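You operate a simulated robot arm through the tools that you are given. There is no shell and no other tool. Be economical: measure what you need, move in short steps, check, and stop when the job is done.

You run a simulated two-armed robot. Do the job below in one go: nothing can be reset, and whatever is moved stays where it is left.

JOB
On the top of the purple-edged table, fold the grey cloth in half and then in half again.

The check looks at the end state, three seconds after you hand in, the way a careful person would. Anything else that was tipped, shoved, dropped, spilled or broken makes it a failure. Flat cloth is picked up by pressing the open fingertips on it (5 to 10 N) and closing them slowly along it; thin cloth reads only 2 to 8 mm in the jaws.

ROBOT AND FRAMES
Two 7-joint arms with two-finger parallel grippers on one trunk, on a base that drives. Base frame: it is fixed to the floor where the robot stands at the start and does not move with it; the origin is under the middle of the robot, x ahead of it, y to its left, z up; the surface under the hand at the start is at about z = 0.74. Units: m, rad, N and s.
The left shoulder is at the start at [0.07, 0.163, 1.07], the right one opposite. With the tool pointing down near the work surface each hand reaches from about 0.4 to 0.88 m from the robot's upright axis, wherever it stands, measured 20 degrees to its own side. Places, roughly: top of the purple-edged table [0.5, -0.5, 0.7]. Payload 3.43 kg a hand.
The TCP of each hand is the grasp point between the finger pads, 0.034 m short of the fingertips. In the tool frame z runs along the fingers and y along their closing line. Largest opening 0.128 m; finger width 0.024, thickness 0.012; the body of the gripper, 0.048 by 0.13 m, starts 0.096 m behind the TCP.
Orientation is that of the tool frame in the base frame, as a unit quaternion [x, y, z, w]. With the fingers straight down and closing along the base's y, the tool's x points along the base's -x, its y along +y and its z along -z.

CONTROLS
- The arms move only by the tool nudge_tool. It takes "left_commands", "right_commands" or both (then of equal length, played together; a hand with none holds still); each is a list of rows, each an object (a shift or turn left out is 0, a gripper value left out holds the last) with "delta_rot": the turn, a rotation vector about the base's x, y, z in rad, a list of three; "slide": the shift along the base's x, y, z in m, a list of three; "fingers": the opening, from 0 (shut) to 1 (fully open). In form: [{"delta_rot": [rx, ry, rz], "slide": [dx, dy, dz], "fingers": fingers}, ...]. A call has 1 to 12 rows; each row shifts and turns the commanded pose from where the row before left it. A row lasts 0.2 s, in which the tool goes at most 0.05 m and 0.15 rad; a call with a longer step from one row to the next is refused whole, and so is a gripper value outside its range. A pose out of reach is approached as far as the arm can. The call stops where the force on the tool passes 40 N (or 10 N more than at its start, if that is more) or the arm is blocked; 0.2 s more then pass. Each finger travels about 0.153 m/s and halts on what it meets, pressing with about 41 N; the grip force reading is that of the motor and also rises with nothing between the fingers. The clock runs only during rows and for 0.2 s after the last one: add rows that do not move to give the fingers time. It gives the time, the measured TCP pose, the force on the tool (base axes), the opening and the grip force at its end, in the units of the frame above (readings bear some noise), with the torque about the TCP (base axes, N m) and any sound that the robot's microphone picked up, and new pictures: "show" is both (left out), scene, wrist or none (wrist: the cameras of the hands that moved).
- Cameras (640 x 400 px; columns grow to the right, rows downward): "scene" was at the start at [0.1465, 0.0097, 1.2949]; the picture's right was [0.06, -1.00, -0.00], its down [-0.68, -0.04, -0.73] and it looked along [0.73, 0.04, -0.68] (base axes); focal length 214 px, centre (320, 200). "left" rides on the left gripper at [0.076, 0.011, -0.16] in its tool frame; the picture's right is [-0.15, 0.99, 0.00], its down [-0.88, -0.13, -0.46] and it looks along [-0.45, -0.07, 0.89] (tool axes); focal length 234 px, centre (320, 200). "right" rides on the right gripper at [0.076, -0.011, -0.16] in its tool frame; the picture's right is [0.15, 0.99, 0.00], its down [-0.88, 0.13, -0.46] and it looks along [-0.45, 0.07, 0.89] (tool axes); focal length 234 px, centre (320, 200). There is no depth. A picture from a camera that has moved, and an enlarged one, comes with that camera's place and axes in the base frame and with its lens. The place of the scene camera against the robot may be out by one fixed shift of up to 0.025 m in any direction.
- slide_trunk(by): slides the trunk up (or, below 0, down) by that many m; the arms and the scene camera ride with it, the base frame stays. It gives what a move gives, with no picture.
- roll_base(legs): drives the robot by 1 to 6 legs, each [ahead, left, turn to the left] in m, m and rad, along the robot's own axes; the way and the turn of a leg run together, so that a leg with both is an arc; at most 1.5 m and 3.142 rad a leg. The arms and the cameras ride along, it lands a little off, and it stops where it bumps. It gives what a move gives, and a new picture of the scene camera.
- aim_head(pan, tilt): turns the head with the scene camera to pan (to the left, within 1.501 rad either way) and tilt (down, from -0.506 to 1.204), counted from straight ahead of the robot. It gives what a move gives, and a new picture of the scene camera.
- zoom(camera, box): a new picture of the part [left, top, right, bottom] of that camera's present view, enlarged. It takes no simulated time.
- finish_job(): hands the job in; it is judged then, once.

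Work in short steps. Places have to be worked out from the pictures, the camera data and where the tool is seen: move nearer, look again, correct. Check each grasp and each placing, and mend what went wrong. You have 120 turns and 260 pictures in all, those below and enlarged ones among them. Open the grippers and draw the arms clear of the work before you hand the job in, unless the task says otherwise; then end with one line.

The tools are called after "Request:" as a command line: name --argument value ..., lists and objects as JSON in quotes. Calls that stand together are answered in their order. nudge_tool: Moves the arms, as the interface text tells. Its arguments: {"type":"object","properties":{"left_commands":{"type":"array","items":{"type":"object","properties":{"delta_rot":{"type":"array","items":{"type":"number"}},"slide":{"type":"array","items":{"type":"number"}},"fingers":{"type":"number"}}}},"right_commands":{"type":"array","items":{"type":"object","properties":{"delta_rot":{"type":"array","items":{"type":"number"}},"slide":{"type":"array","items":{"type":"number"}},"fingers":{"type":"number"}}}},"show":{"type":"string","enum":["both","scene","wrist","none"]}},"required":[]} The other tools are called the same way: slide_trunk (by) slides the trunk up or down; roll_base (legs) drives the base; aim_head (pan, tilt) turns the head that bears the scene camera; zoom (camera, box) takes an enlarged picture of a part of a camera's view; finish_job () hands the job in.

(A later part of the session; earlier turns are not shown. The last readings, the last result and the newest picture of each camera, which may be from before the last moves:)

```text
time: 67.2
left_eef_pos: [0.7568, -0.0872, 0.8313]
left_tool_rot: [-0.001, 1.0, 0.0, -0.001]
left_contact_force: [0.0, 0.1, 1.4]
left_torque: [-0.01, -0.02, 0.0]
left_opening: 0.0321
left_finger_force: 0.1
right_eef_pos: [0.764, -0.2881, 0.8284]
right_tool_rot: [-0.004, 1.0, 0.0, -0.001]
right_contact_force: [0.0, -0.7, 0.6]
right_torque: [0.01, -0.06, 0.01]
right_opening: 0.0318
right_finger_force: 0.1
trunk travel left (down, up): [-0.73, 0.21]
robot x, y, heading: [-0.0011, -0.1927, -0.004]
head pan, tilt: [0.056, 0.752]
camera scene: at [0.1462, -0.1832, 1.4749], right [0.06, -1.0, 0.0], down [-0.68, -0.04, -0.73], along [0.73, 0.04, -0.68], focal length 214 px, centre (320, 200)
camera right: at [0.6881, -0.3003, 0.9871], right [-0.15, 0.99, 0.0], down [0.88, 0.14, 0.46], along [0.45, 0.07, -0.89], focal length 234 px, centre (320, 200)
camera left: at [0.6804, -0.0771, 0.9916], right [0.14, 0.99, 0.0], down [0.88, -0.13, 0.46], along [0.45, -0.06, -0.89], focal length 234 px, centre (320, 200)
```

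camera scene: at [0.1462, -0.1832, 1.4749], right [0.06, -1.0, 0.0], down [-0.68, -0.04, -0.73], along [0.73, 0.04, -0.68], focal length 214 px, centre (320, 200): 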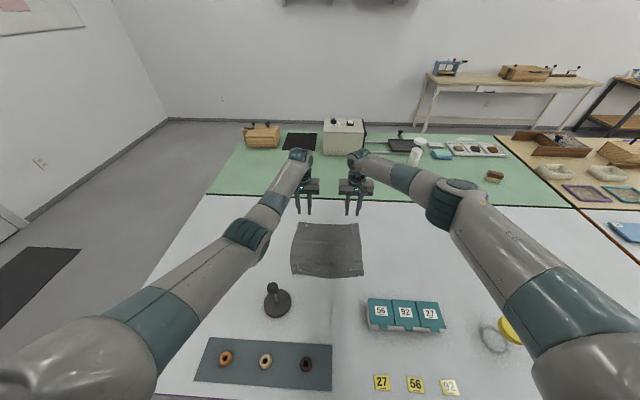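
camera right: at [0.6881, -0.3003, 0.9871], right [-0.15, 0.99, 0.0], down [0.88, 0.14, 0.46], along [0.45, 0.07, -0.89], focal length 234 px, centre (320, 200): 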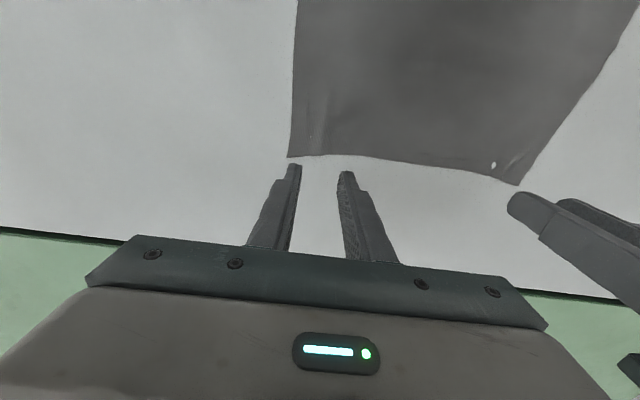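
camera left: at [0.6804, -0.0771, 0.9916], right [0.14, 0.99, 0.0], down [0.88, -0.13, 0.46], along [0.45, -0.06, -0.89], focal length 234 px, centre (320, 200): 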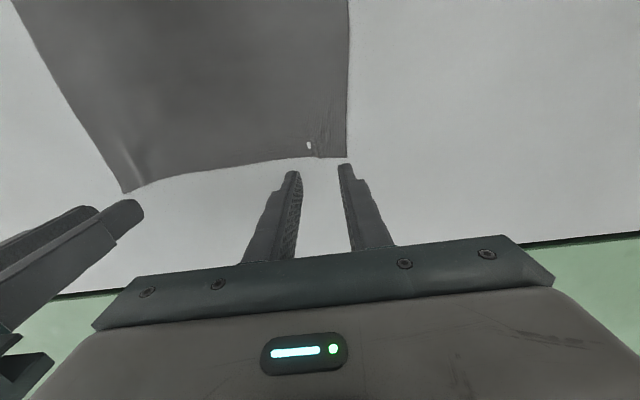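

Hem is at x≈0.755 (left) and ≈0.759 (right). I'll align with a small overlap and lower to contact.

Request:
nudge_tool --left_commands '[{"slide": [-0.003, -0.002, -0.02]}, {"slide": [0, 0, -0.02]}, {"slide": [0, 0, -0.01]}, {"slide": [0, 0, -0.005]}, {}]' --right_commands '[{"slide": [-0.007, 0.0, -0.02]}, {"slide": [0, 0, -0.02]}, {"slide": [0, 0, -0.008]}, {"slide": [0, 0, -0.005]}, {}]' --show "wrist"

Request:
zoom --camera "left" --box '[220, 100, 420, 225]'

Request:
zoom --camera "right" --box '[220, 100, 420, 225]'

```text
time: 68.4
left_eef_pos: [0.7538, -0.0885, 0.7758]
left_tool_rot: [-0.001, 1.0, 0.001, 0.0]
left_contact_force: [0.7, 0.7, 0.0]
left_torque: [-0.01, 0.0, -0.02]
left_opening: 0.0318
left_finger_force: 0.0
right_eef_pos: [0.7573, -0.2872, 0.7753]
right_tool_rot: [-0.003, 1.0, 0.0, 0.0]
right_contact_force: [0.0, 0.7, 4.8]
right_torque: [-0.04, -0.02, -0.04]
right_opening: 0.0321
right_finger_force: 0.1
trunk travel left (down, up): [-0.73, 0.21]
robot x, y, heading: [0.0028, -0.1887, 0.006]
head pan, tilt: [0.056, 0.752]
camera right: at [0.6815, -0.2995, 0.9342], right [-0.15, 0.99, 0.0], down [0.88, 0.14, 0.46], along [0.45, 0.07, -0.89], focal length 234 px, centre (320, 200)
camera left: at [0.6769, -0.0783, 0.9359], right [0.14, 0.99, 0.0], down [0.88, -0.13, 0.46], along [0.45, -0.07, -0.89], focal length 234 px, centre (320, 200)
```

right: 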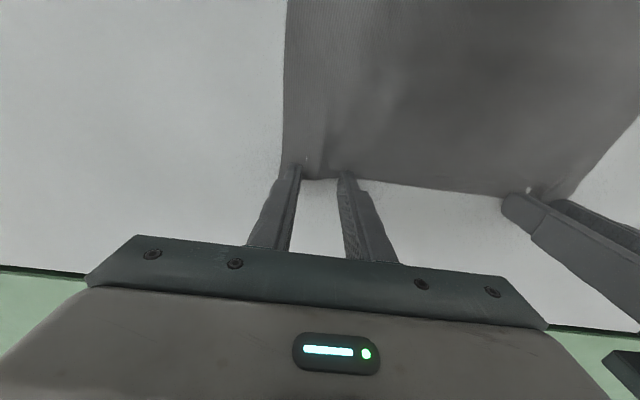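
left: 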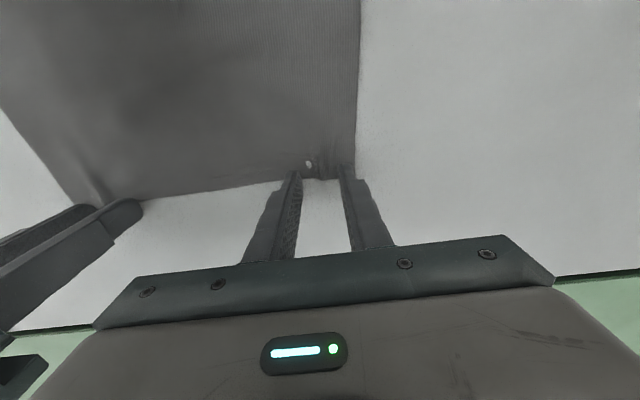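

```text
3.20 times, centred on (320, 162) of left
camera zoom: at [0.6769, -0.0783, 0.9359], right [0.14, 0.99, 0.0], down [0.88, -0.13, 0.46], along [0.45, -0.07, -0.89], focal length 749 px, centre (320, 320)
```

zoom: 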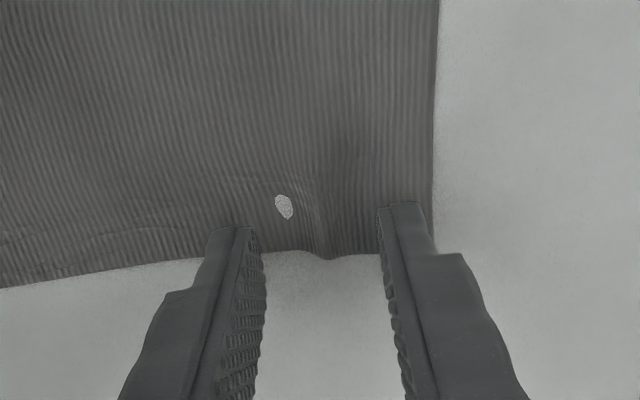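

```text
3.20 times, centred on (320, 162) of right
camera zoom: at [0.6815, -0.2995, 0.9342], right [-0.15, 0.99, 0.0], down [0.88, 0.14, 0.46], along [0.45, 0.07, -0.89], focal length 749 px, centre (320, 320)
```

zoom: 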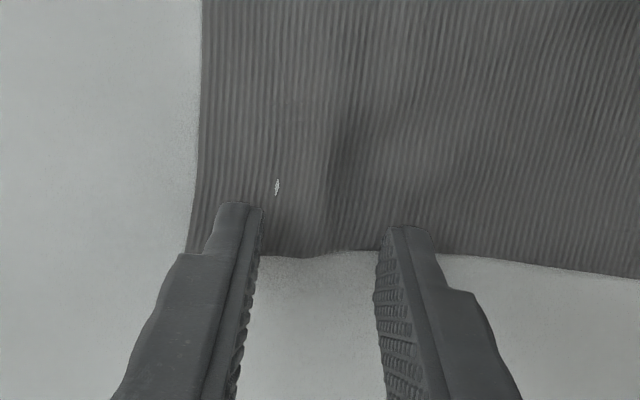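

The alignment is good. I'll press lightly and close both slowly.

Request:
nudge_tool --left_commands '[{"slide": [-0.001, -0.003, -0.001]}, {"slide": [0, 0, -0.001]}, {}, {"fingers": 0.21}, {"fingers": 0.17}, {"fingers": 0.13}, {"fingers": 0.09}, {"fingers": 0.06}, {"fingers": 0.03}, {"fingers": 0.0}, {}]' --right_commands '[{"slide": [-0.001, 0, 0]}, {}, {}, {"fingers": 0.21}, {"fingers": 0.17}, {"fingers": 0.13}, {"fingers": 0.09}, {"fingers": 0.06}, {"fingers": 0.03}, {"fingers": 0.0}, {}]' --show "wrist"

```text
time: 70.8
left_eef_pos: [0.7539, -0.0915, 0.7754]
left_tool_rot: [0.0, 1.0, 0.0, 0.001]
left_contact_force: [1.6, 0.6, 14.2]
left_torque: [0.03, 0.06, 0.04]
left_opening: 0.0017
left_finger_force: 36.1
right_eef_pos: [0.7548, -0.2859, 0.7748]
right_tool_rot: [-0.003, 1.0, 0.0, 0.0]
right_contact_force: [0.0, -0.1, 0.0]
right_torque: [-0.03, -0.01, -0.01]
right_opening: 0.0
right_finger_force: 32.7
trunk travel left (down, up): [-0.73, 0.21]
robot x, y, heading: [-0.0002, -0.1949, -0.003]
head pan, tilt: [0.056, 0.752]
camera right: at [0.6788, -0.2992, 0.9351], right [-0.15, 0.99, 0.0], down [0.88, 0.14, 0.46], along [0.45, 0.07, -0.89], focal length 234 px, centre (320, 200)
camera left: at [0.6756, -0.0821, 0.935], right [0.14, 0.99, 0.0], down [0.88, -0.13, 0.46], along [0.45, -0.07, -0.89], focal length 234 px, centre (320, 200)
```

right: 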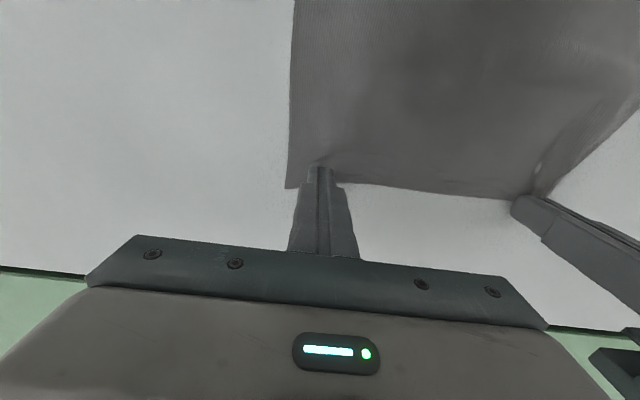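
left: 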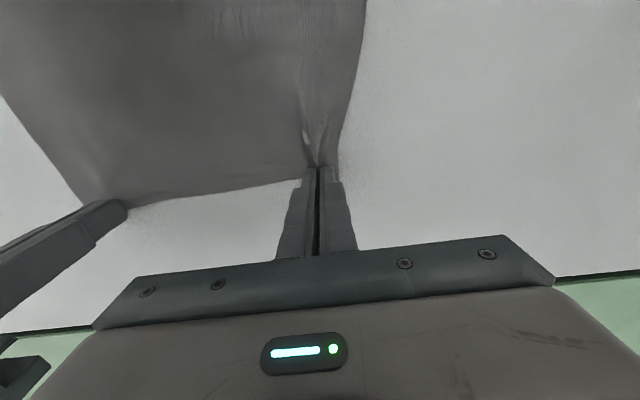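

The right hand closed on nothing (0.0 mm). I'll reopen it, press about 2 mm lower with slightly more overlap, and close again.

Request:
nudge_tool --right_commands '[{"slide": [-0.003, -0.002, 0.004], "fingers": 0.26}, {}, {"slide": [0, 0, -0.004]}, {"slide": [0, 0, -0.0025]}, {}, {"fingers": 0.21}, {"fingers": 0.17}, {"fingers": 0.13}, {"fingers": 0.08}, {"fingers": 0.04}, {"fingers": 0.0}, {}]' --show "wrist"

```text
time: 73.4
left_eef_pos: [0.7513, -0.0928, 0.7756]
left_tool_rot: [0.0, 1.0, 0.0, 0.001]
left_contact_force: [1.0, -5.6, 3.1]
left_torque: [-0.18, 0.0, 0.05]
left_opening: 0.0018
left_finger_force: 36.7
right_eef_pos: [0.7511, -0.2883, 0.7755]
right_tool_rot: [-0.003, 1.0, 0.001, 0.001]
right_contact_force: [0.0, 5.2, 23.2]
right_torque: [0.14, 0.16, 0.04]
right_opening: 0.0016
right_finger_force: 36.5
trunk travel left (down, up): [-0.73, 0.21]
robot x, y, heading: [0.0005, -0.1914, 0.001]
head pan, tilt: [0.056, 0.752]
camera right: at [0.6753, -0.3011, 0.934], right [-0.15, 0.99, 0.0], down [0.88, 0.14, 0.46], along [0.45, 0.07, -0.89], focal length 234 px, centre (320, 200)
```

right: 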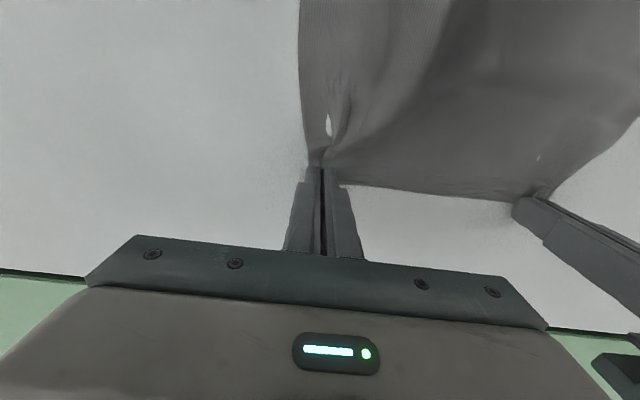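

Both jaws hold the hem. I'll arc it back over the near edge, adding a 0.4 rad tilt over the second half so the hem turns upward.

Request:
nudge_tool --left_commands '[{"slide": [-0.0038, -0.001, 0.026]}, {"slide": [-0.0112, 0, 0.024]}, {"slide": [-0.0251, 0, 0.027]}, {"slide": [-0.0339, 0, 0.017]}, {"slide": [-0.0385, 0, 0.006]}, {"slide": [-0.0418, 0, -0.006], "delta_rot": [0, -0.1, 0]}, {"slide": [-0.0372, 0, -0.016], "delta_rot": [0, -0.1, 0]}, {"slide": [-0.0284, 0, -0.026], "delta_rot": [0, -0.1, 0]}, {"slide": [-0.0145, 0, -0.022], "delta_rot": [0, -0.1, 0]}, {}]' --right_commands '[{"slide": [-0.0036, 0.001, 0.026]}, {"slide": [-0.0106, 0, 0.024]}, {"slide": [-0.0238, 0, 0.027]}, {"slide": [-0.0321, 0, 0.017]}, {"slide": [-0.0365, 0, 0.006]}, {"slide": [-0.0398, 0, -0.006], "delta_rot": [0, -0.1, 0]}, {"slide": [-0.0354, 0, -0.016], "delta_rot": [0, -0.1, 0]}, {"slide": [-0.0271, 0, -0.026], "delta_rot": [0, -0.1, 0]}, {"slide": [-0.0139, 0, -0.022], "delta_rot": [0, -0.1, 0]}, {}]'

Request:
zoom --camera "scene" --box '[250, 190, 442, 310]'

Request:
zoom --camera "left" --box '[40, 60, 440, 310]'

Request:
zoom --camera "right" --box '[220, 60, 620, 310]'

```text
time: 75.6
left_eef_pos: [0.5208, -0.0903, 0.8024]
left_tool_rot: [-0.001, 0.98, 0.001, 0.198]
left_contact_force: [0.1, -2.7, -0.4]
left_torque: [-0.09, -0.01, 0.03]
left_opening: 0.0022
left_finger_force: 36.4
right_eef_pos: [0.5297, -0.2866, 0.8031]
right_tool_rot: [-0.003, 0.98, 0.0, 0.199]
right_contact_force: [-0.2, 2.7, 0.2]
right_torque: [0.07, -0.02, 0.06]
right_opening: 0.0015
right_finger_force: 36.1
trunk travel left (down, up): [-0.73, 0.21]
robot x, y, heading: [0.0034, -0.1895, -0.001]
head pan, tilt: [0.056, 0.752]
camera scene: at [0.1476, -0.1825, 1.4748], right [0.06, -1.0, 0.0], down [-0.68, -0.04, -0.73], along [0.73, 0.04, -0.68], focal length 214 px, centre (320, 200)
camera right: at [0.3982, -0.2987, 0.9194], right [-0.14, 0.99, -0.06], down [0.63, 0.14, 0.76], along [0.76, 0.07, -0.65], focal length 234 px, centre (320, 200)
camera left: at [0.3886, -0.0818, 0.9208], right [0.13, 0.99, 0.06], down [0.63, -0.13, 0.76], along [0.76, -0.07, -0.64], focal length 234 px, centre (320, 200)
```

scene: 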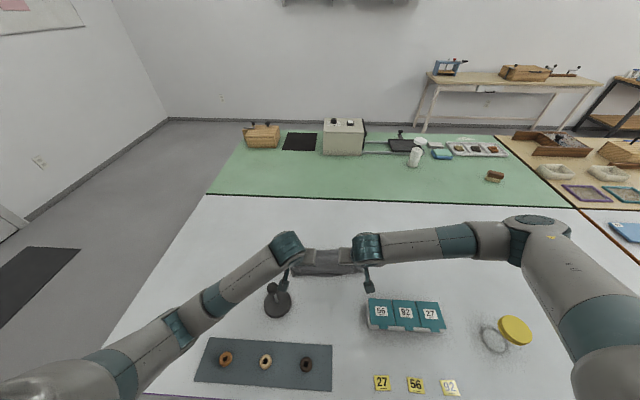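
right: 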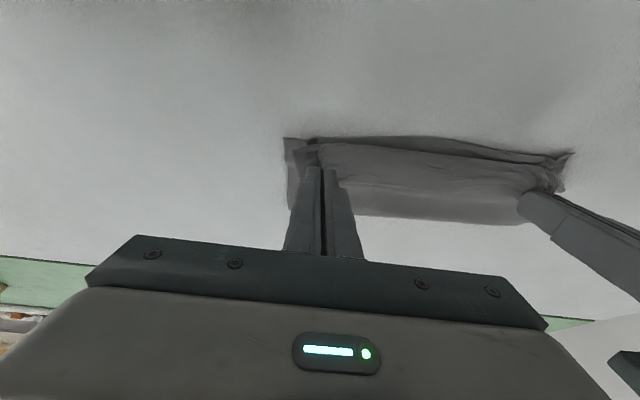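
left: 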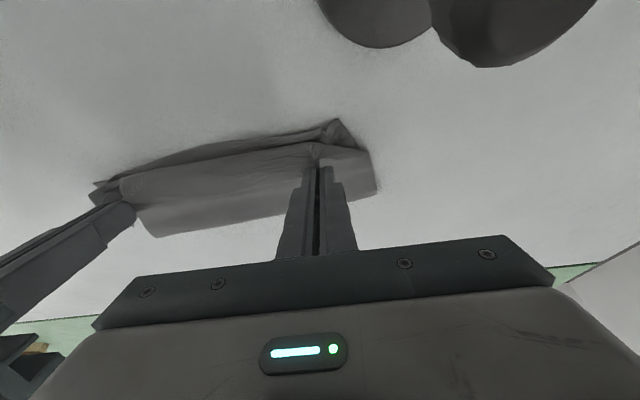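

```text
3.33 times, centred on (346, 250) of scene
camera zoom: at [0.1476, -0.1825, 1.4748], right [0.06, -1.0, 0.0], down [-0.68, -0.04, -0.73], along [0.73, 0.04, -0.68], focal length 715 px, centre (233, 33)
```

zoom: 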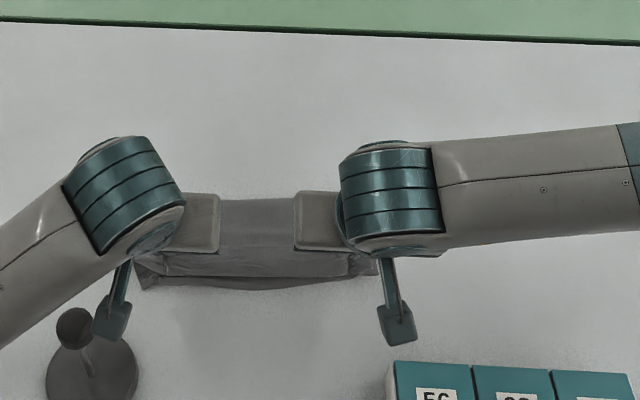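

```text
1.60 times, centred on (240, 185) of left
camera zoom: at [0.3886, -0.0818, 0.9208], right [0.13, 0.99, 0.06], down [0.63, -0.13, 0.76], along [0.76, -0.07, -0.64], focal length 375 px, centre (448, 224)
```

zoom: 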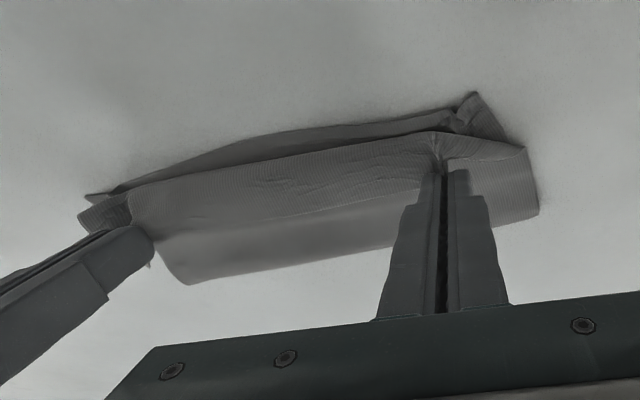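

```text
1.60 times, centred on (420, 185) of right
camera zoom: at [0.3982, -0.2987, 0.9194], right [-0.14, 0.99, -0.06], down [0.63, 0.14, 0.76], along [0.76, 0.07, -0.65], focal length 375 px, centre (160, 224)
```

zoom: 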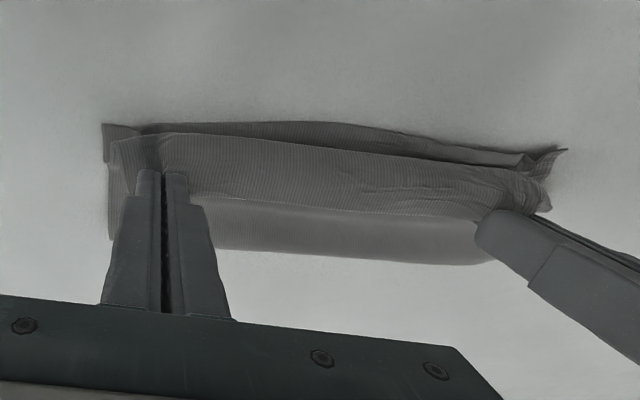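

The flap is about 25 mm while held. I'll lower with a slight backward pull to tighten it at the hem, then release and lift clear.

Request:
nudge_tool --left_commands '[{"slide": [-0.006, 0, -0.008]}, {"slide": [-0.006, 0, -0.008]}, {"slide": [-0.003, -0.002, -0.001]}, {"fingers": 0.12}, {"fingers": 0.25}, {}, {"slide": [0, 0, 0.03]}, {"slide": [0, 0, 0.04], "delta_rot": [0, 0.1, 0]}, {"slide": [0, 0, 0.04], "delta_rot": [0, 0.15, 0]}, {"slide": [0, 0.02, 0.04], "delta_rot": [0, 0.15, 0]}, {}]' --right_commands '[{"slide": [-0.006, 0, -0.008]}, {"slide": [-0.006, 0, -0.008]}, {"slide": [-0.003, 0.002, -0.001]}, {"fingers": 0.12}, {"fingers": 0.25}, {}, {"slide": [0, 0, 0.03]}, {"slide": [0, 0, 0.04], "delta_rot": [0, 0.1, 0]}, {"slide": [0, 0, 0.04], "delta_rot": [0, 0.15, 0]}, {"slide": [0, -0.02, 0.04], "delta_rot": [0, 0.15, 0]}, {}]'

Request:
zoom --camera "scene" --box '[260, 210, 420, 310]'

Request:
zoom --camera "right" --box '[300, 80, 560, 242]'

```text
time: 78.0
left_eef_pos: [0.5034, -0.0744, 0.9385]
left_tool_rot: [-0.001, 1.0, 0.0, -0.001]
left_contact_force: [-0.5, -0.4, 0.1]
left_torque: [0.0, 0.05, -0.03]
left_opening: 0.0319
left_finger_force: 0.1
right_eef_pos: [0.5149, -0.3065, 0.9369]
right_tool_rot: [-0.003, 1.0, 0.0, -0.001]
right_contact_force: [0.0, -0.2, 0.4]
right_torque: [0.02, 0.04, 0.0]
right_opening: 0.0318
right_finger_force: 0.1
trunk travel left (down, up): [-0.73, 0.21]
robot x, y, heading: [0.003, -0.1928, 0.002]
head pan, tilt: [0.056, 0.752]
camera scene: at [0.1471, -0.1818, 1.4748], right [0.06, -1.0, 0.0], down [-0.68, -0.04, -0.73], along [0.73, 0.04, -0.68], focal length 214 px, centre (320, 200)
camera right: at [0.4392, -0.3197, 1.0966], right [-0.15, 0.99, 0.0], down [0.88, 0.14, 0.45], along [0.45, 0.07, -0.89], focal length 234 px, centre (320, 200)
camera left: at [0.4251, -0.0645, 1.0973], right [0.14, 0.99, 0.0], down [0.88, -0.13, 0.45], along [0.45, -0.07, -0.89], focal length 234 px, centre (320, 200)
```

scene: 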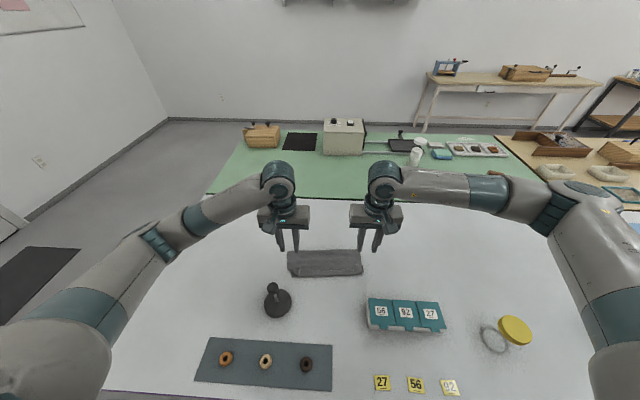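
right: 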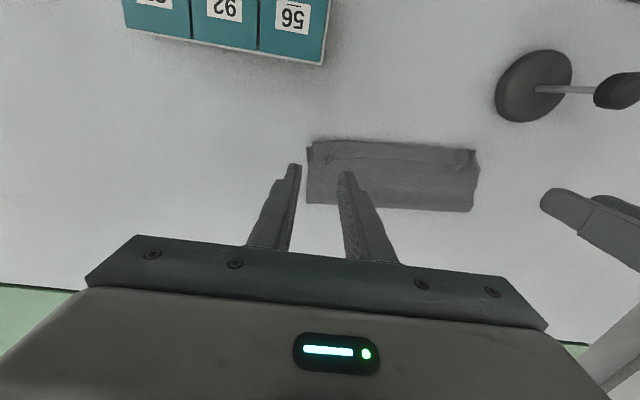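
left: 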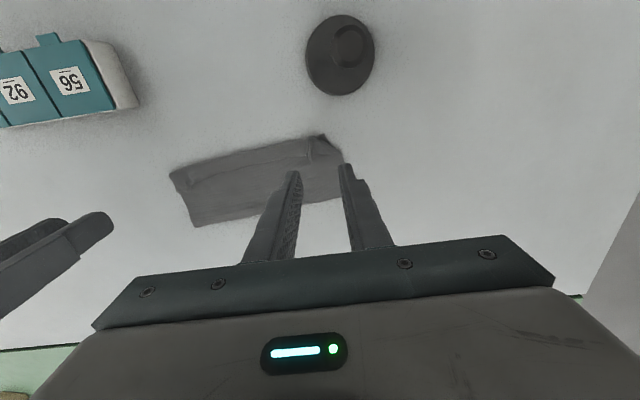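

```text
4.00 times, centred on (340, 260) of scene
camera zoom: at [0.1471, -0.1818, 1.4748], right [0.06, -1.0, 0.0], down [-0.68, -0.04, -0.73], along [0.73, 0.04, -0.68], focal length 858 px, centre (240, -40)
```

zoom: 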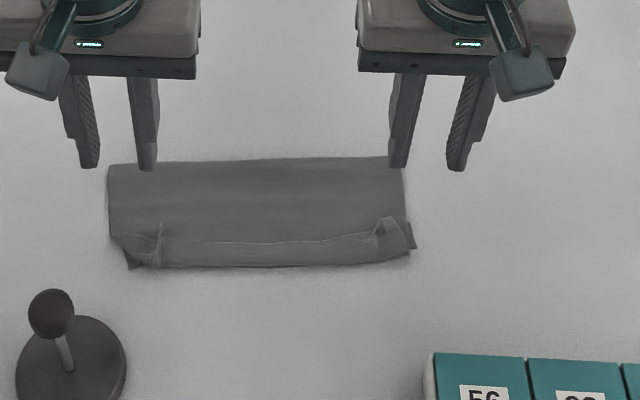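

```text
2.46 times, centred on (430, 161) of right
camera zoom: at [0.4392, -0.3197, 1.0966], right [-0.15, 0.99, 0.0], down [0.88, 0.14, 0.45], along [0.45, 0.07, -0.89], focal length 576 px, centre (49, 296)
```

zoom: 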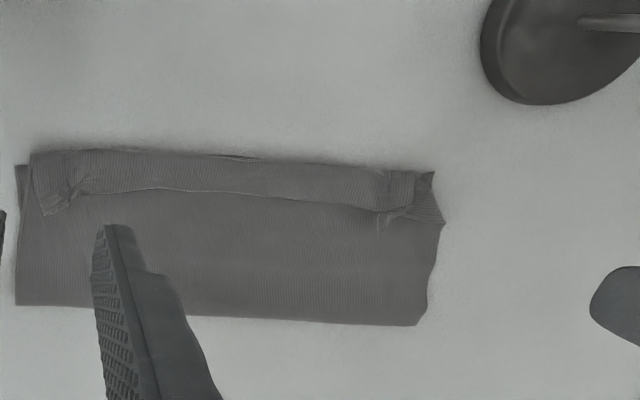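

This is a neat half fold with a ~20 mm hem flap turned back. I'll hold the folded side with the left hand and brush the right end of the flap over with the right hand's closed fingertips.

Request:
nudge_tool --left_commands '[{"slide": [0.032, -0.009, -0.035], "fingers": 0.1}, {"slide": [0.032, -0.009, -0.035]}, {"slide": [0.032, -0.008, -0.035]}, {"slide": [0, 0, -0.03]}, {}]' --right_commands '[{"slide": [0.022, 0.006, -0.035], "fingers": 0}, {"slide": [0.022, 0.006, -0.035]}, {"slide": [0.021, 0.006, -0.035]}, {"slide": [0, 0, -0.03]}, {}]' --show "wrist"

```text
time: 79.2
left_eef_pos: [0.5993, -0.0997, 0.8045]
left_tool_rot: [-0.001, 1.0, 0.0, 0.001]
left_contact_force: [0.5, 0.5, -0.1]
left_torque: [0.0, 0.05, 0.0]
left_opening: 0.0125
left_finger_force: 0.1
right_eef_pos: [0.579, -0.2885, 0.8029]
right_tool_rot: [-0.005, 1.0, -0.001, -0.001]
right_contact_force: [-0.3, 0.1, 1.2]
right_torque: [-0.01, 0.04, -0.02]
right_opening: 0.0
right_finger_force: 32.8
trunk travel left (down, up): [-0.73, 0.21]
robot x, y, heading: [0.002, -0.1935, 0.003]
head pan, tilt: [0.056, 0.752]
camera right: at [0.5036, -0.3008, 0.9604], right [-0.15, 0.99, 0.0], down [0.88, 0.14, 0.45], along [0.45, 0.07, -0.89], focal length 234 px, centre (320, 200)
camera left: at [0.5229, -0.0892, 0.9644], right [0.15, 0.99, 0.0], down [0.88, -0.13, 0.46], along [0.45, -0.07, -0.89], focal length 234 px, centre (320, 200)
```

right: 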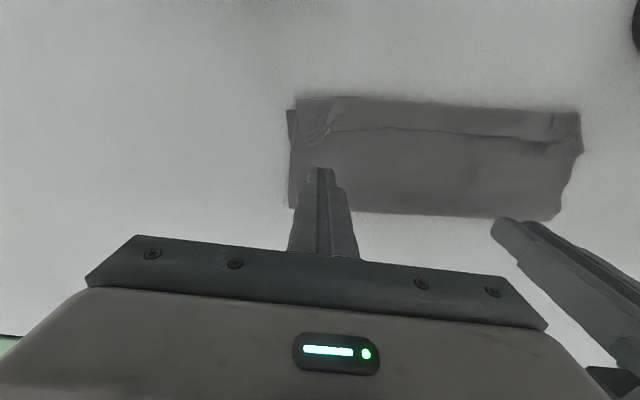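
left: 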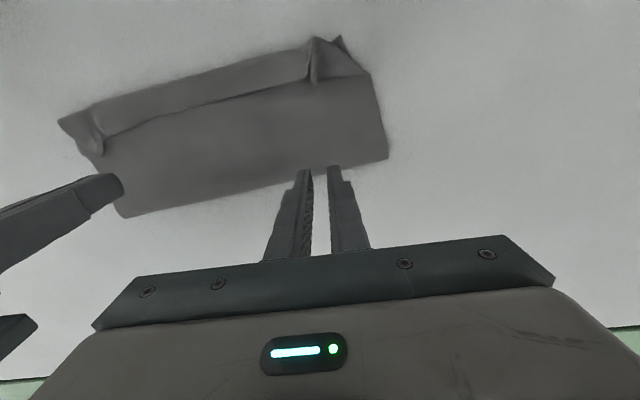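

Left is above the folded side, and the right fingertips are just behind the flap's crumpled end at x≈0.552. I'll lower both to light contact.

Request:
nudge_tool --left_commands '[{"slide": [-0.012, 0, -0.013]}, {"slide": [0, 0, -0.01]}, {"slide": [0, 0, -0.004]}, {}]' --right_commands '[{"slide": [0, -0.003, -0.013]}, {"slide": [0, 0, -0.008]}, {"slide": [0, 0, -0.004]}, {}]' --show "none"

```text
time: 80.2
left_eef_pos: [0.5889, -0.0996, 0.7764]
left_tool_rot: [0.0, 1.0, 0.0, 0.0]
left_contact_force: [-0.1, -0.4, -0.1]
left_torque: [0.04, -0.01, 0.0]
left_opening: 0.0125
left_finger_force: 0.1
right_eef_pos: [0.5789, -0.2905, 0.7758]
right_tool_rot: [-0.003, 1.0, 0.0, -0.001]
right_contact_force: [0.5, -0.1, -0.9]
right_torque: [0.02, 0.01, -0.03]
right_opening: 0.0
right_finger_force: 32.8
trunk travel left (down, up): [-0.73, 0.21]
robot x, y, heading: [-0.0021, -0.1888, 0.003]
head pan, tilt: [0.056, 0.752]
```

I'll press the left hand for hold and sweep the right toward the robot, just grazing the top layer.

Request:
nudge_tool --left_commands '[{"slide": [0, 0, -0.003]}, {"slide": [0, 0, -0.001]}, {}, {}, {}, {}, {}, {}, {}]' --right_commands '[{"slide": [0, 0, -0.0005]}, {}, {"slide": [-0.014, 0, 0]}, {"slide": [-0.014, 0, 0]}, {"slide": [-0.014, 0, 0]}, {"slide": [-0.014, 0, 0]}, {"slide": [-0.014, 0, 0]}, {"slide": [-0.01, 0, 0]}, {}]' --show "wrist"

Request:
zoom --camera "right" --box '[240, 60, 560, 260]'

Request:
zoom --camera "left" --box '[40, 10, 440, 260]'

```text
time: 81.6
left_eef_pos: [0.5909, -0.1005, 0.7753]
left_tool_rot: [-0.001, 1.0, -0.001, 0.003]
left_contact_force: [-3.0, 0.9, 14.5]
left_torque: [0.09, 0.21, 0.02]
left_opening: 0.0129
left_finger_force: 0.0
right_eef_pos: [0.5254, -0.2915, 0.7762]
right_tool_rot: [-0.003, 1.0, 0.0, 0.0]
right_contact_force: [-1.0, 0.6, 4.8]
right_torque: [-0.06, 0.04, -0.04]
right_opening: 0.0
right_finger_force: 32.9
trunk travel left (down, up): [-0.73, 0.21]
robot x, y, heading: [0.0013, -0.1966, 0.004]
head pan, tilt: [0.056, 0.752]
stopped in row 7 (left hand): the force on the tool passed its limit at 40 N (the readings are from after the stop); the commanded pose is now the measured one
camera right: at [0.4502, -0.304, 0.9347], right [-0.15, 0.99, 0.0], down [0.88, 0.14, 0.46], along [0.45, 0.07, -0.89], focal length 234 px, centre (320, 200)
camera left: at [0.5123, -0.0904, 0.9348], right [0.14, 0.99, 0.0], down [0.88, -0.13, 0.46], along [0.46, -0.07, -0.89], focal length 234 px, centre (320, 200)
```

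right: 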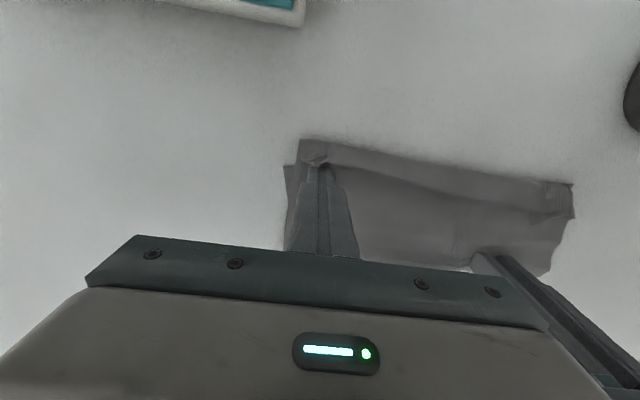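
left: 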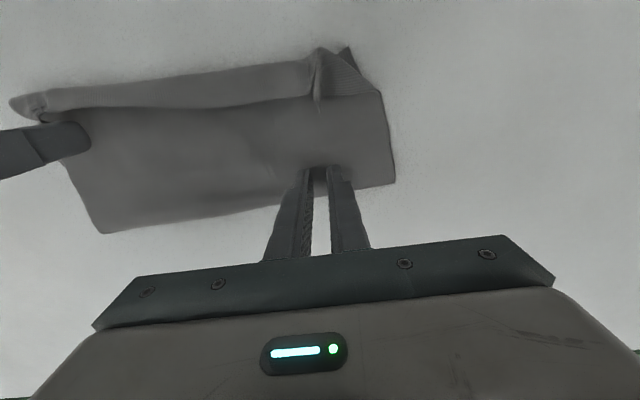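

```text
2.00 times, centred on (400, 160) of right
camera zoom: at [0.4502, -0.304, 0.9347], right [-0.15, 0.99, 0.0], down [0.88, 0.14, 0.46], along [0.45, 0.07, -0.89], focal length 468 px, centre (160, 280)
```

zoom: 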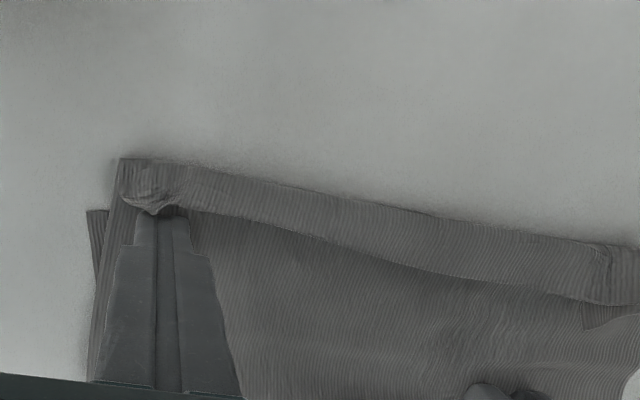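

```text
1.60 times, centred on (240, 135) of left
camera zoom: at [0.5123, -0.0904, 0.9348], right [0.14, 0.99, 0.0], down [0.88, -0.13, 0.46], along [0.46, -0.07, -0.89], focal length 375 px, centre (448, 304)
```

zoom: 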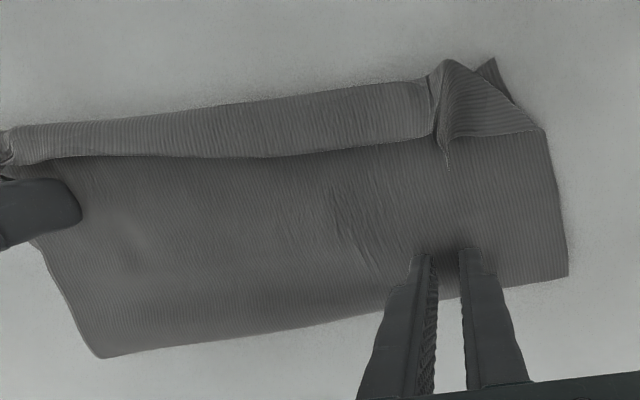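

The sweep is pushing the right end of the flap forward. I'll ease the left hand's pressure and continue about 40 mm more.

Request:
nudge_tool --left_commands '[{"slide": [0, 0, 0.0005]}, {}, {}, {}, {}, {}]' --right_commands '[{"slide": [-0.008, 0, 0.0005]}, {"slide": [-0.01, 0, 0]}, {"slide": [-0.01, 0, 0]}, {"slide": [-0.01, 0, 0]}, {"slide": [-0.008, 0, 0]}, {}]' --show "wrist"

Request:
zoom --camera "right" --box '[240, 60, 560, 260]'

Request:
zoom --camera "left" --box '[0, 10, 400, 260]'

```text
time: 83.0
left_eef_pos: [0.5903, -0.1002, 0.7743]
left_tool_rot: [-0.001, 1.0, -0.001, 0.004]
left_contact_force: [3.7, -2.8, 21.6]
left_torque: [-0.03, -0.03, 0.05]
left_opening: 0.0128
left_finger_force: 0.1
right_eef_pos: [0.4786, -0.2926, 0.7776]
right_tool_rot: [-0.003, 1.0, 0.001, 0.0]
right_contact_force: [0.1, 0.2, -0.3]
right_torque: [0.0, 0.0, 0.0]
right_opening: 0.0
right_finger_force: 33.2
trunk travel left (down, up): [-0.73, 0.21]
robot x, y, heading: [0.0029, -0.1927, -0.003]
head pan, tilt: [0.056, 0.752]
camera right: at [0.4037, -0.3053, 0.9359], right [-0.15, 0.99, 0.0], down [0.88, 0.14, 0.46], along [0.45, 0.07, -0.89], focal length 234 px, centre (320, 200)
camera left: at [0.5116, -0.09, 0.9348], right [0.14, 0.99, 0.0], down [0.88, -0.13, 0.46], along [0.46, -0.07, -0.89], focal length 234 px, centre (320, 200)
```

right: 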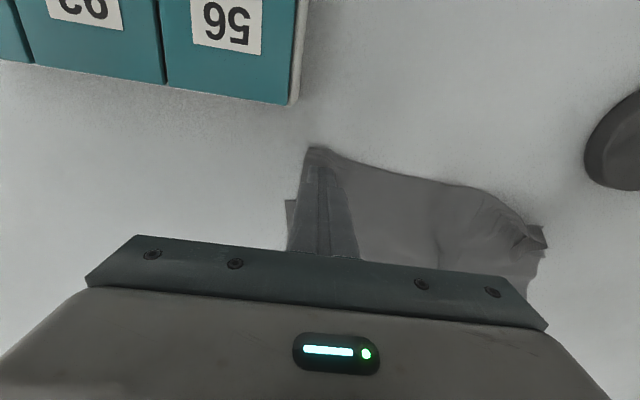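
left: 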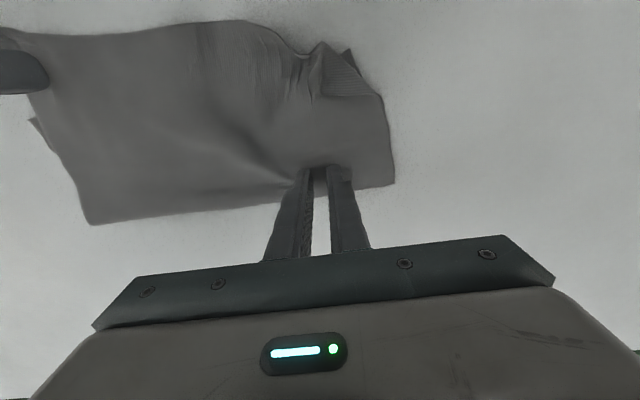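

```text
2.00 times, centred on (400, 160) of right
camera zoom: at [0.4037, -0.3053, 0.9359], right [-0.15, 0.99, 0.0], down [0.88, 0.14, 0.46], along [0.45, 0.07, -0.89], focal length 468 px, centre (160, 280)
```

zoom: 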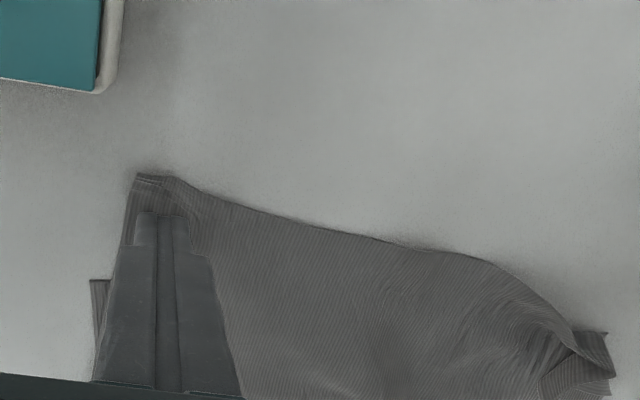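

```text
1.60 times, centred on (200, 135) of left
camera zoom: at [0.5116, -0.09, 0.9348], right [0.14, 0.99, 0.0], down [0.88, -0.13, 0.46], along [0.46, -0.07, -0.89], focal length 375 px, centre (512, 304)
```

zoom: 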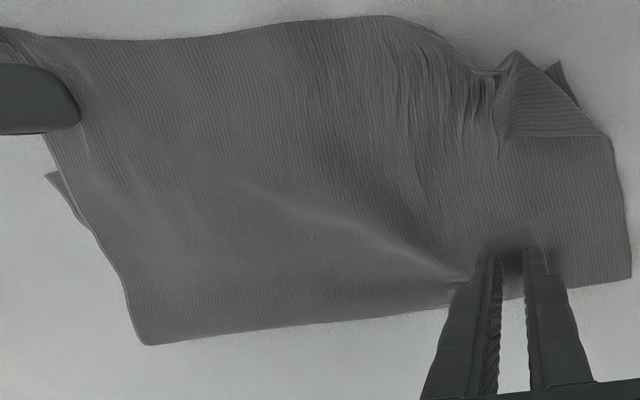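

The flap flipped over across the right side and the middle. Now I'll swap roles: the right hand holds near the fold and the left sweeps its end.

Request:
nudge_tool --left_commands '[{"slide": [0, 0, 0.006], "fingers": 0}, {}, {}, {}, {}, {}, {}, {}]' --right_commands '[{"slide": [0, 0, 0.03]}, {"slide": [0.04, 0.01, 0.02]}, {"slide": [0.04, 0.01, 0]}, {"slide": [0.04, 0, -0.015]}, {"slide": [0.005, 0, -0.02]}, {"slide": [0, 0, -0.015]}, {"slide": [0, 0, -0.004]}, {}]' --show "wrist"

```text
time: 84.8
left_eef_pos: [0.59, -0.0997, 0.7816]
left_tool_rot: [-0.001, 1.0, -0.001, 0.003]
left_contact_force: [0.5, 0.8, 0.8]
left_torque: [-0.04, -0.03, -0.01]
left_opening: 0.0
left_finger_force: 33.2
right_eef_pos: [0.6055, -0.2729, 0.7744]
right_tool_rot: [-0.003, 1.0, 0.001, 0.0]
right_contact_force: [2.4, -2.1, 17.3]
right_torque: [-0.08, 0.04, 0.05]
right_opening: 0.0001
right_finger_force: 32.4
trunk travel left (down, up): [-0.73, 0.21]
robot x, y, heading: [0.0035, -0.191, 0.006]
head pan, tilt: [0.056, 0.752]
camera right: at [0.5299, -0.2844, 0.9341], right [-0.15, 0.99, 0.0], down [0.88, 0.14, 0.46], along [0.45, 0.07, -0.89], focal length 234 px, centre (320, 200)
camera left: at [0.5121, -0.0904, 0.9408], right [0.14, 0.99, 0.0], down [0.88, -0.13, 0.46], along [0.46, -0.07, -0.89], focal length 234 px, centre (320, 200)
```

right: 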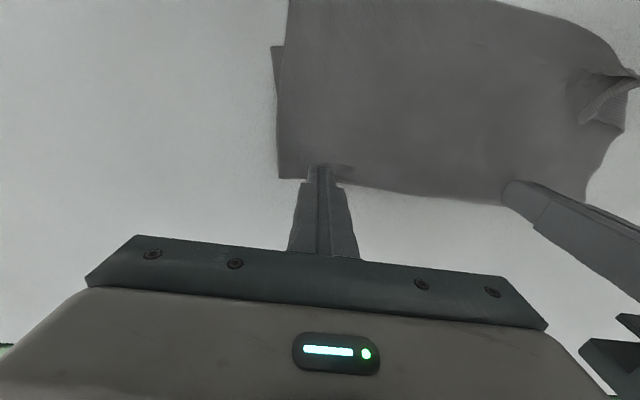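
left: 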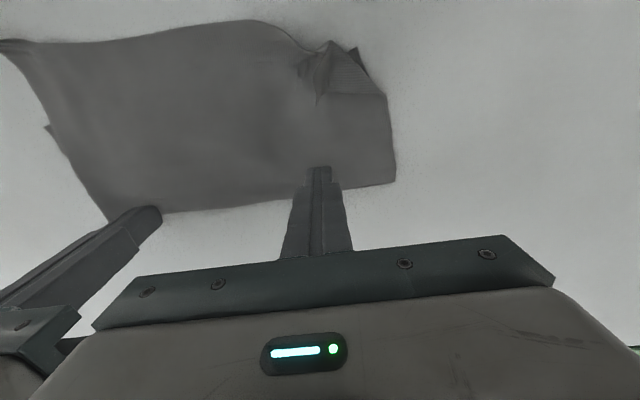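

The left flap is a small triangle around (0.53, −0.085). I'll lower the left hand to graze height and sweep it toward the robot.

Request:
nudge_tool --left_commands '[{"slide": [-0.015, 0.012, -0.003]}, {"slide": [-0.01, 0, -0.0025]}, {"slide": [-0.012, 0, 0]}, {"slide": [-0.012, 0, 0]}, {"slide": [-0.012, 0, 0]}, {"slide": [-0.012, 0, 0.0005]}, {"slide": [-0.012, 0, 0.0]}, {"slide": [-0.012, 0, 0]}, {"slide": [-0.01, 0, 0]}, {}]' --show "wrist"

Request:
zoom --camera "left" --box '[100, 40, 480, 278]'

```text
time: 87.0
left_eef_pos: [0.4817, -0.0875, 0.7759]
left_tool_rot: [0.0, 1.0, -0.001, 0.003]
left_contact_force: [1.6, -0.6, 3.5]
left_torque: [-0.05, -0.06, 0.0]
left_opening: 0.0
left_finger_force: 32.9
right_eef_pos: [0.6039, -0.272, 0.7749]
right_tool_rot: [-0.004, 1.0, -0.001, 0.001]
right_contact_force: [3.9, 1.0, 32.1]
right_torque: [0.03, 0.09, 0.02]
right_opening: 0.0
right_finger_force: 33.1
trunk travel left (down, up): [-0.73, 0.21]
robot x, y, heading: [0.0011, -0.1959, -0.003]
head pan, tilt: [0.056, 0.752]
camera left: at [0.4038, -0.0771, 0.9351], right [0.14, 0.99, 0.0], down [0.88, -0.13, 0.46], along [0.46, -0.07, -0.89], focal length 234 px, centre (320, 200)
```

left: 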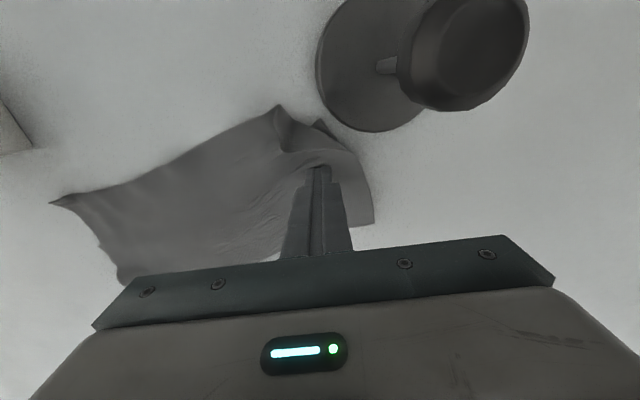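

```text
1.68 times, centred on (290, 159) of left
camera zoom: at [0.4038, -0.0771, 0.9351], right [0.14, 0.99, 0.0], down [0.88, -0.13, 0.46], along [0.46, -0.07, -0.89], focal length 394 px, centre (370, 269)
```

zoom: 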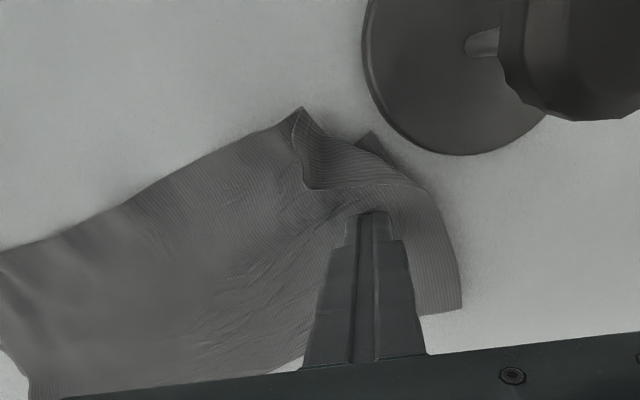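

The left end shifted but a triangular corner flap remains. I'll lift the left hand and look from above.

Request:
nudge_tool --left_commands '[{"slide": [0.01, 0, 0.03]}, {"slide": [0.02, 0, 0.04]}, {"slide": [0.02, 0, 0.035]}, {}]' --right_commands '[{"slide": [0, 0, 0.001]}, {}, {}, {}]'

Request:
zoom --camera "left" --box '[120, 40, 440, 240]'

Request:
zoom --camera "scene" --box '[250, 210, 410, 310]'

```text
time: 88.0
left_eef_pos: [0.5324, -0.0868, 0.8853]
left_tool_rot: [-0.001, 1.0, -0.001, 0.003]
left_contact_force: [1.0, 0.3, 0.4]
left_torque: [-0.01, 0.01, 0.01]
left_opening: 0.0
left_finger_force: 32.8
right_eef_pos: [0.6051, -0.2711, 0.7749]
right_tool_rot: [-0.003, 1.0, -0.001, 0.0]
right_contact_force: [2.8, -0.1, 25.2]
right_torque: [-0.01, 0.09, -0.02]
right_opening: 0.0001
right_finger_force: 32.7
trunk travel left (down, up): [-0.73, 0.21]
robot x, y, heading: [0.0026, -0.1954, -0.002]
head pan, tilt: [0.056, 0.752]
camera scene: at [0.144, -0.1818, 1.4751], right [0.06, -1.0, 0.0], down [-0.68, -0.04, -0.73], along [0.73, 0.04, -0.68], focal length 214 px, centre (320, 200)
camera right: at [0.5287, -0.2836, 0.9342], right [-0.15, 0.99, 0.0], down [0.88, 0.14, 0.46], along [0.45, 0.07, -0.89], focal length 234 px, centre (320, 200)
camera left: at [0.4554, -0.0765, 1.0438], right [0.14, 0.99, 0.0], down [0.88, -0.13, 0.46], along [0.46, -0.07, -0.89], focal length 234 px, centre (320, 200)
```

scene: 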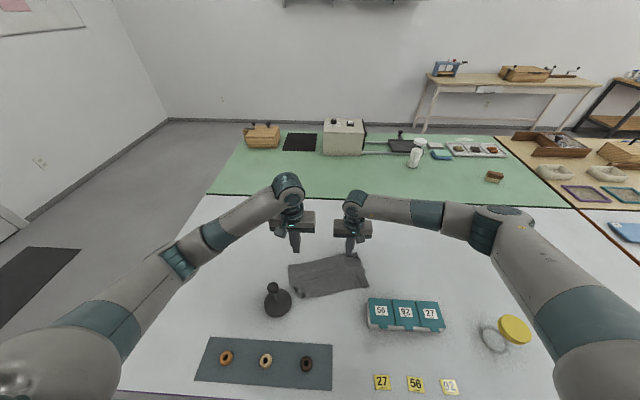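
right: 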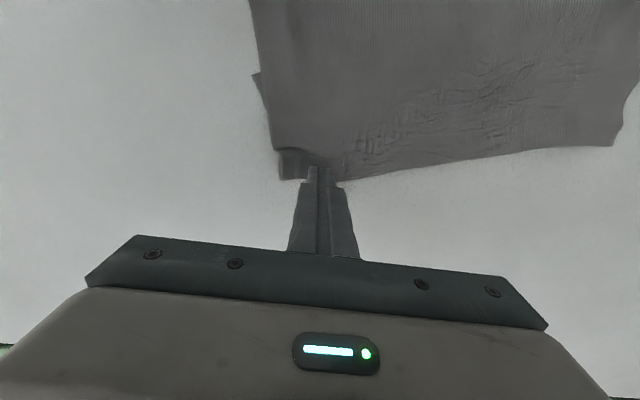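
left: 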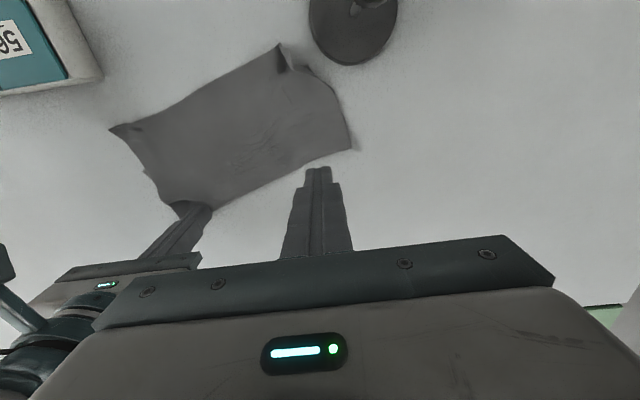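

```text
2.00 times, centred on (280, 140) of left
camera zoom: at [0.4554, -0.0765, 1.0438], right [0.14, 0.99, 0.0], down [0.88, -0.13, 0.46], along [0.46, -0.07, -0.89], focal length 468 px, centre (400, 320)
```

zoom: 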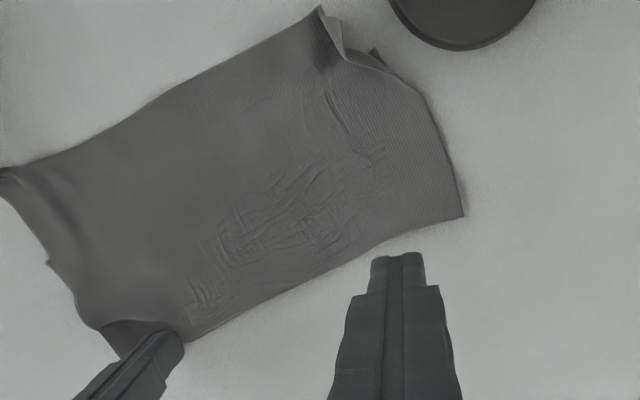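

```text
4.00 times, centred on (330, 260) of scene
camera zoom: at [0.144, -0.1818, 1.4751], right [0.06, -1.0, 0.0], down [-0.68, -0.04, -0.73], along [0.73, 0.04, -0.68], focal length 858 px, centre (280, -40)
```

zoom: 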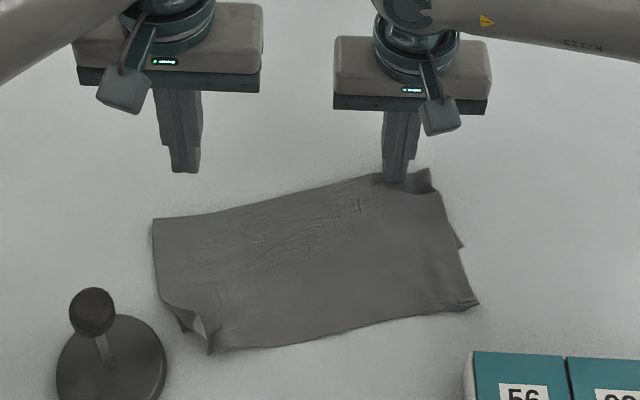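

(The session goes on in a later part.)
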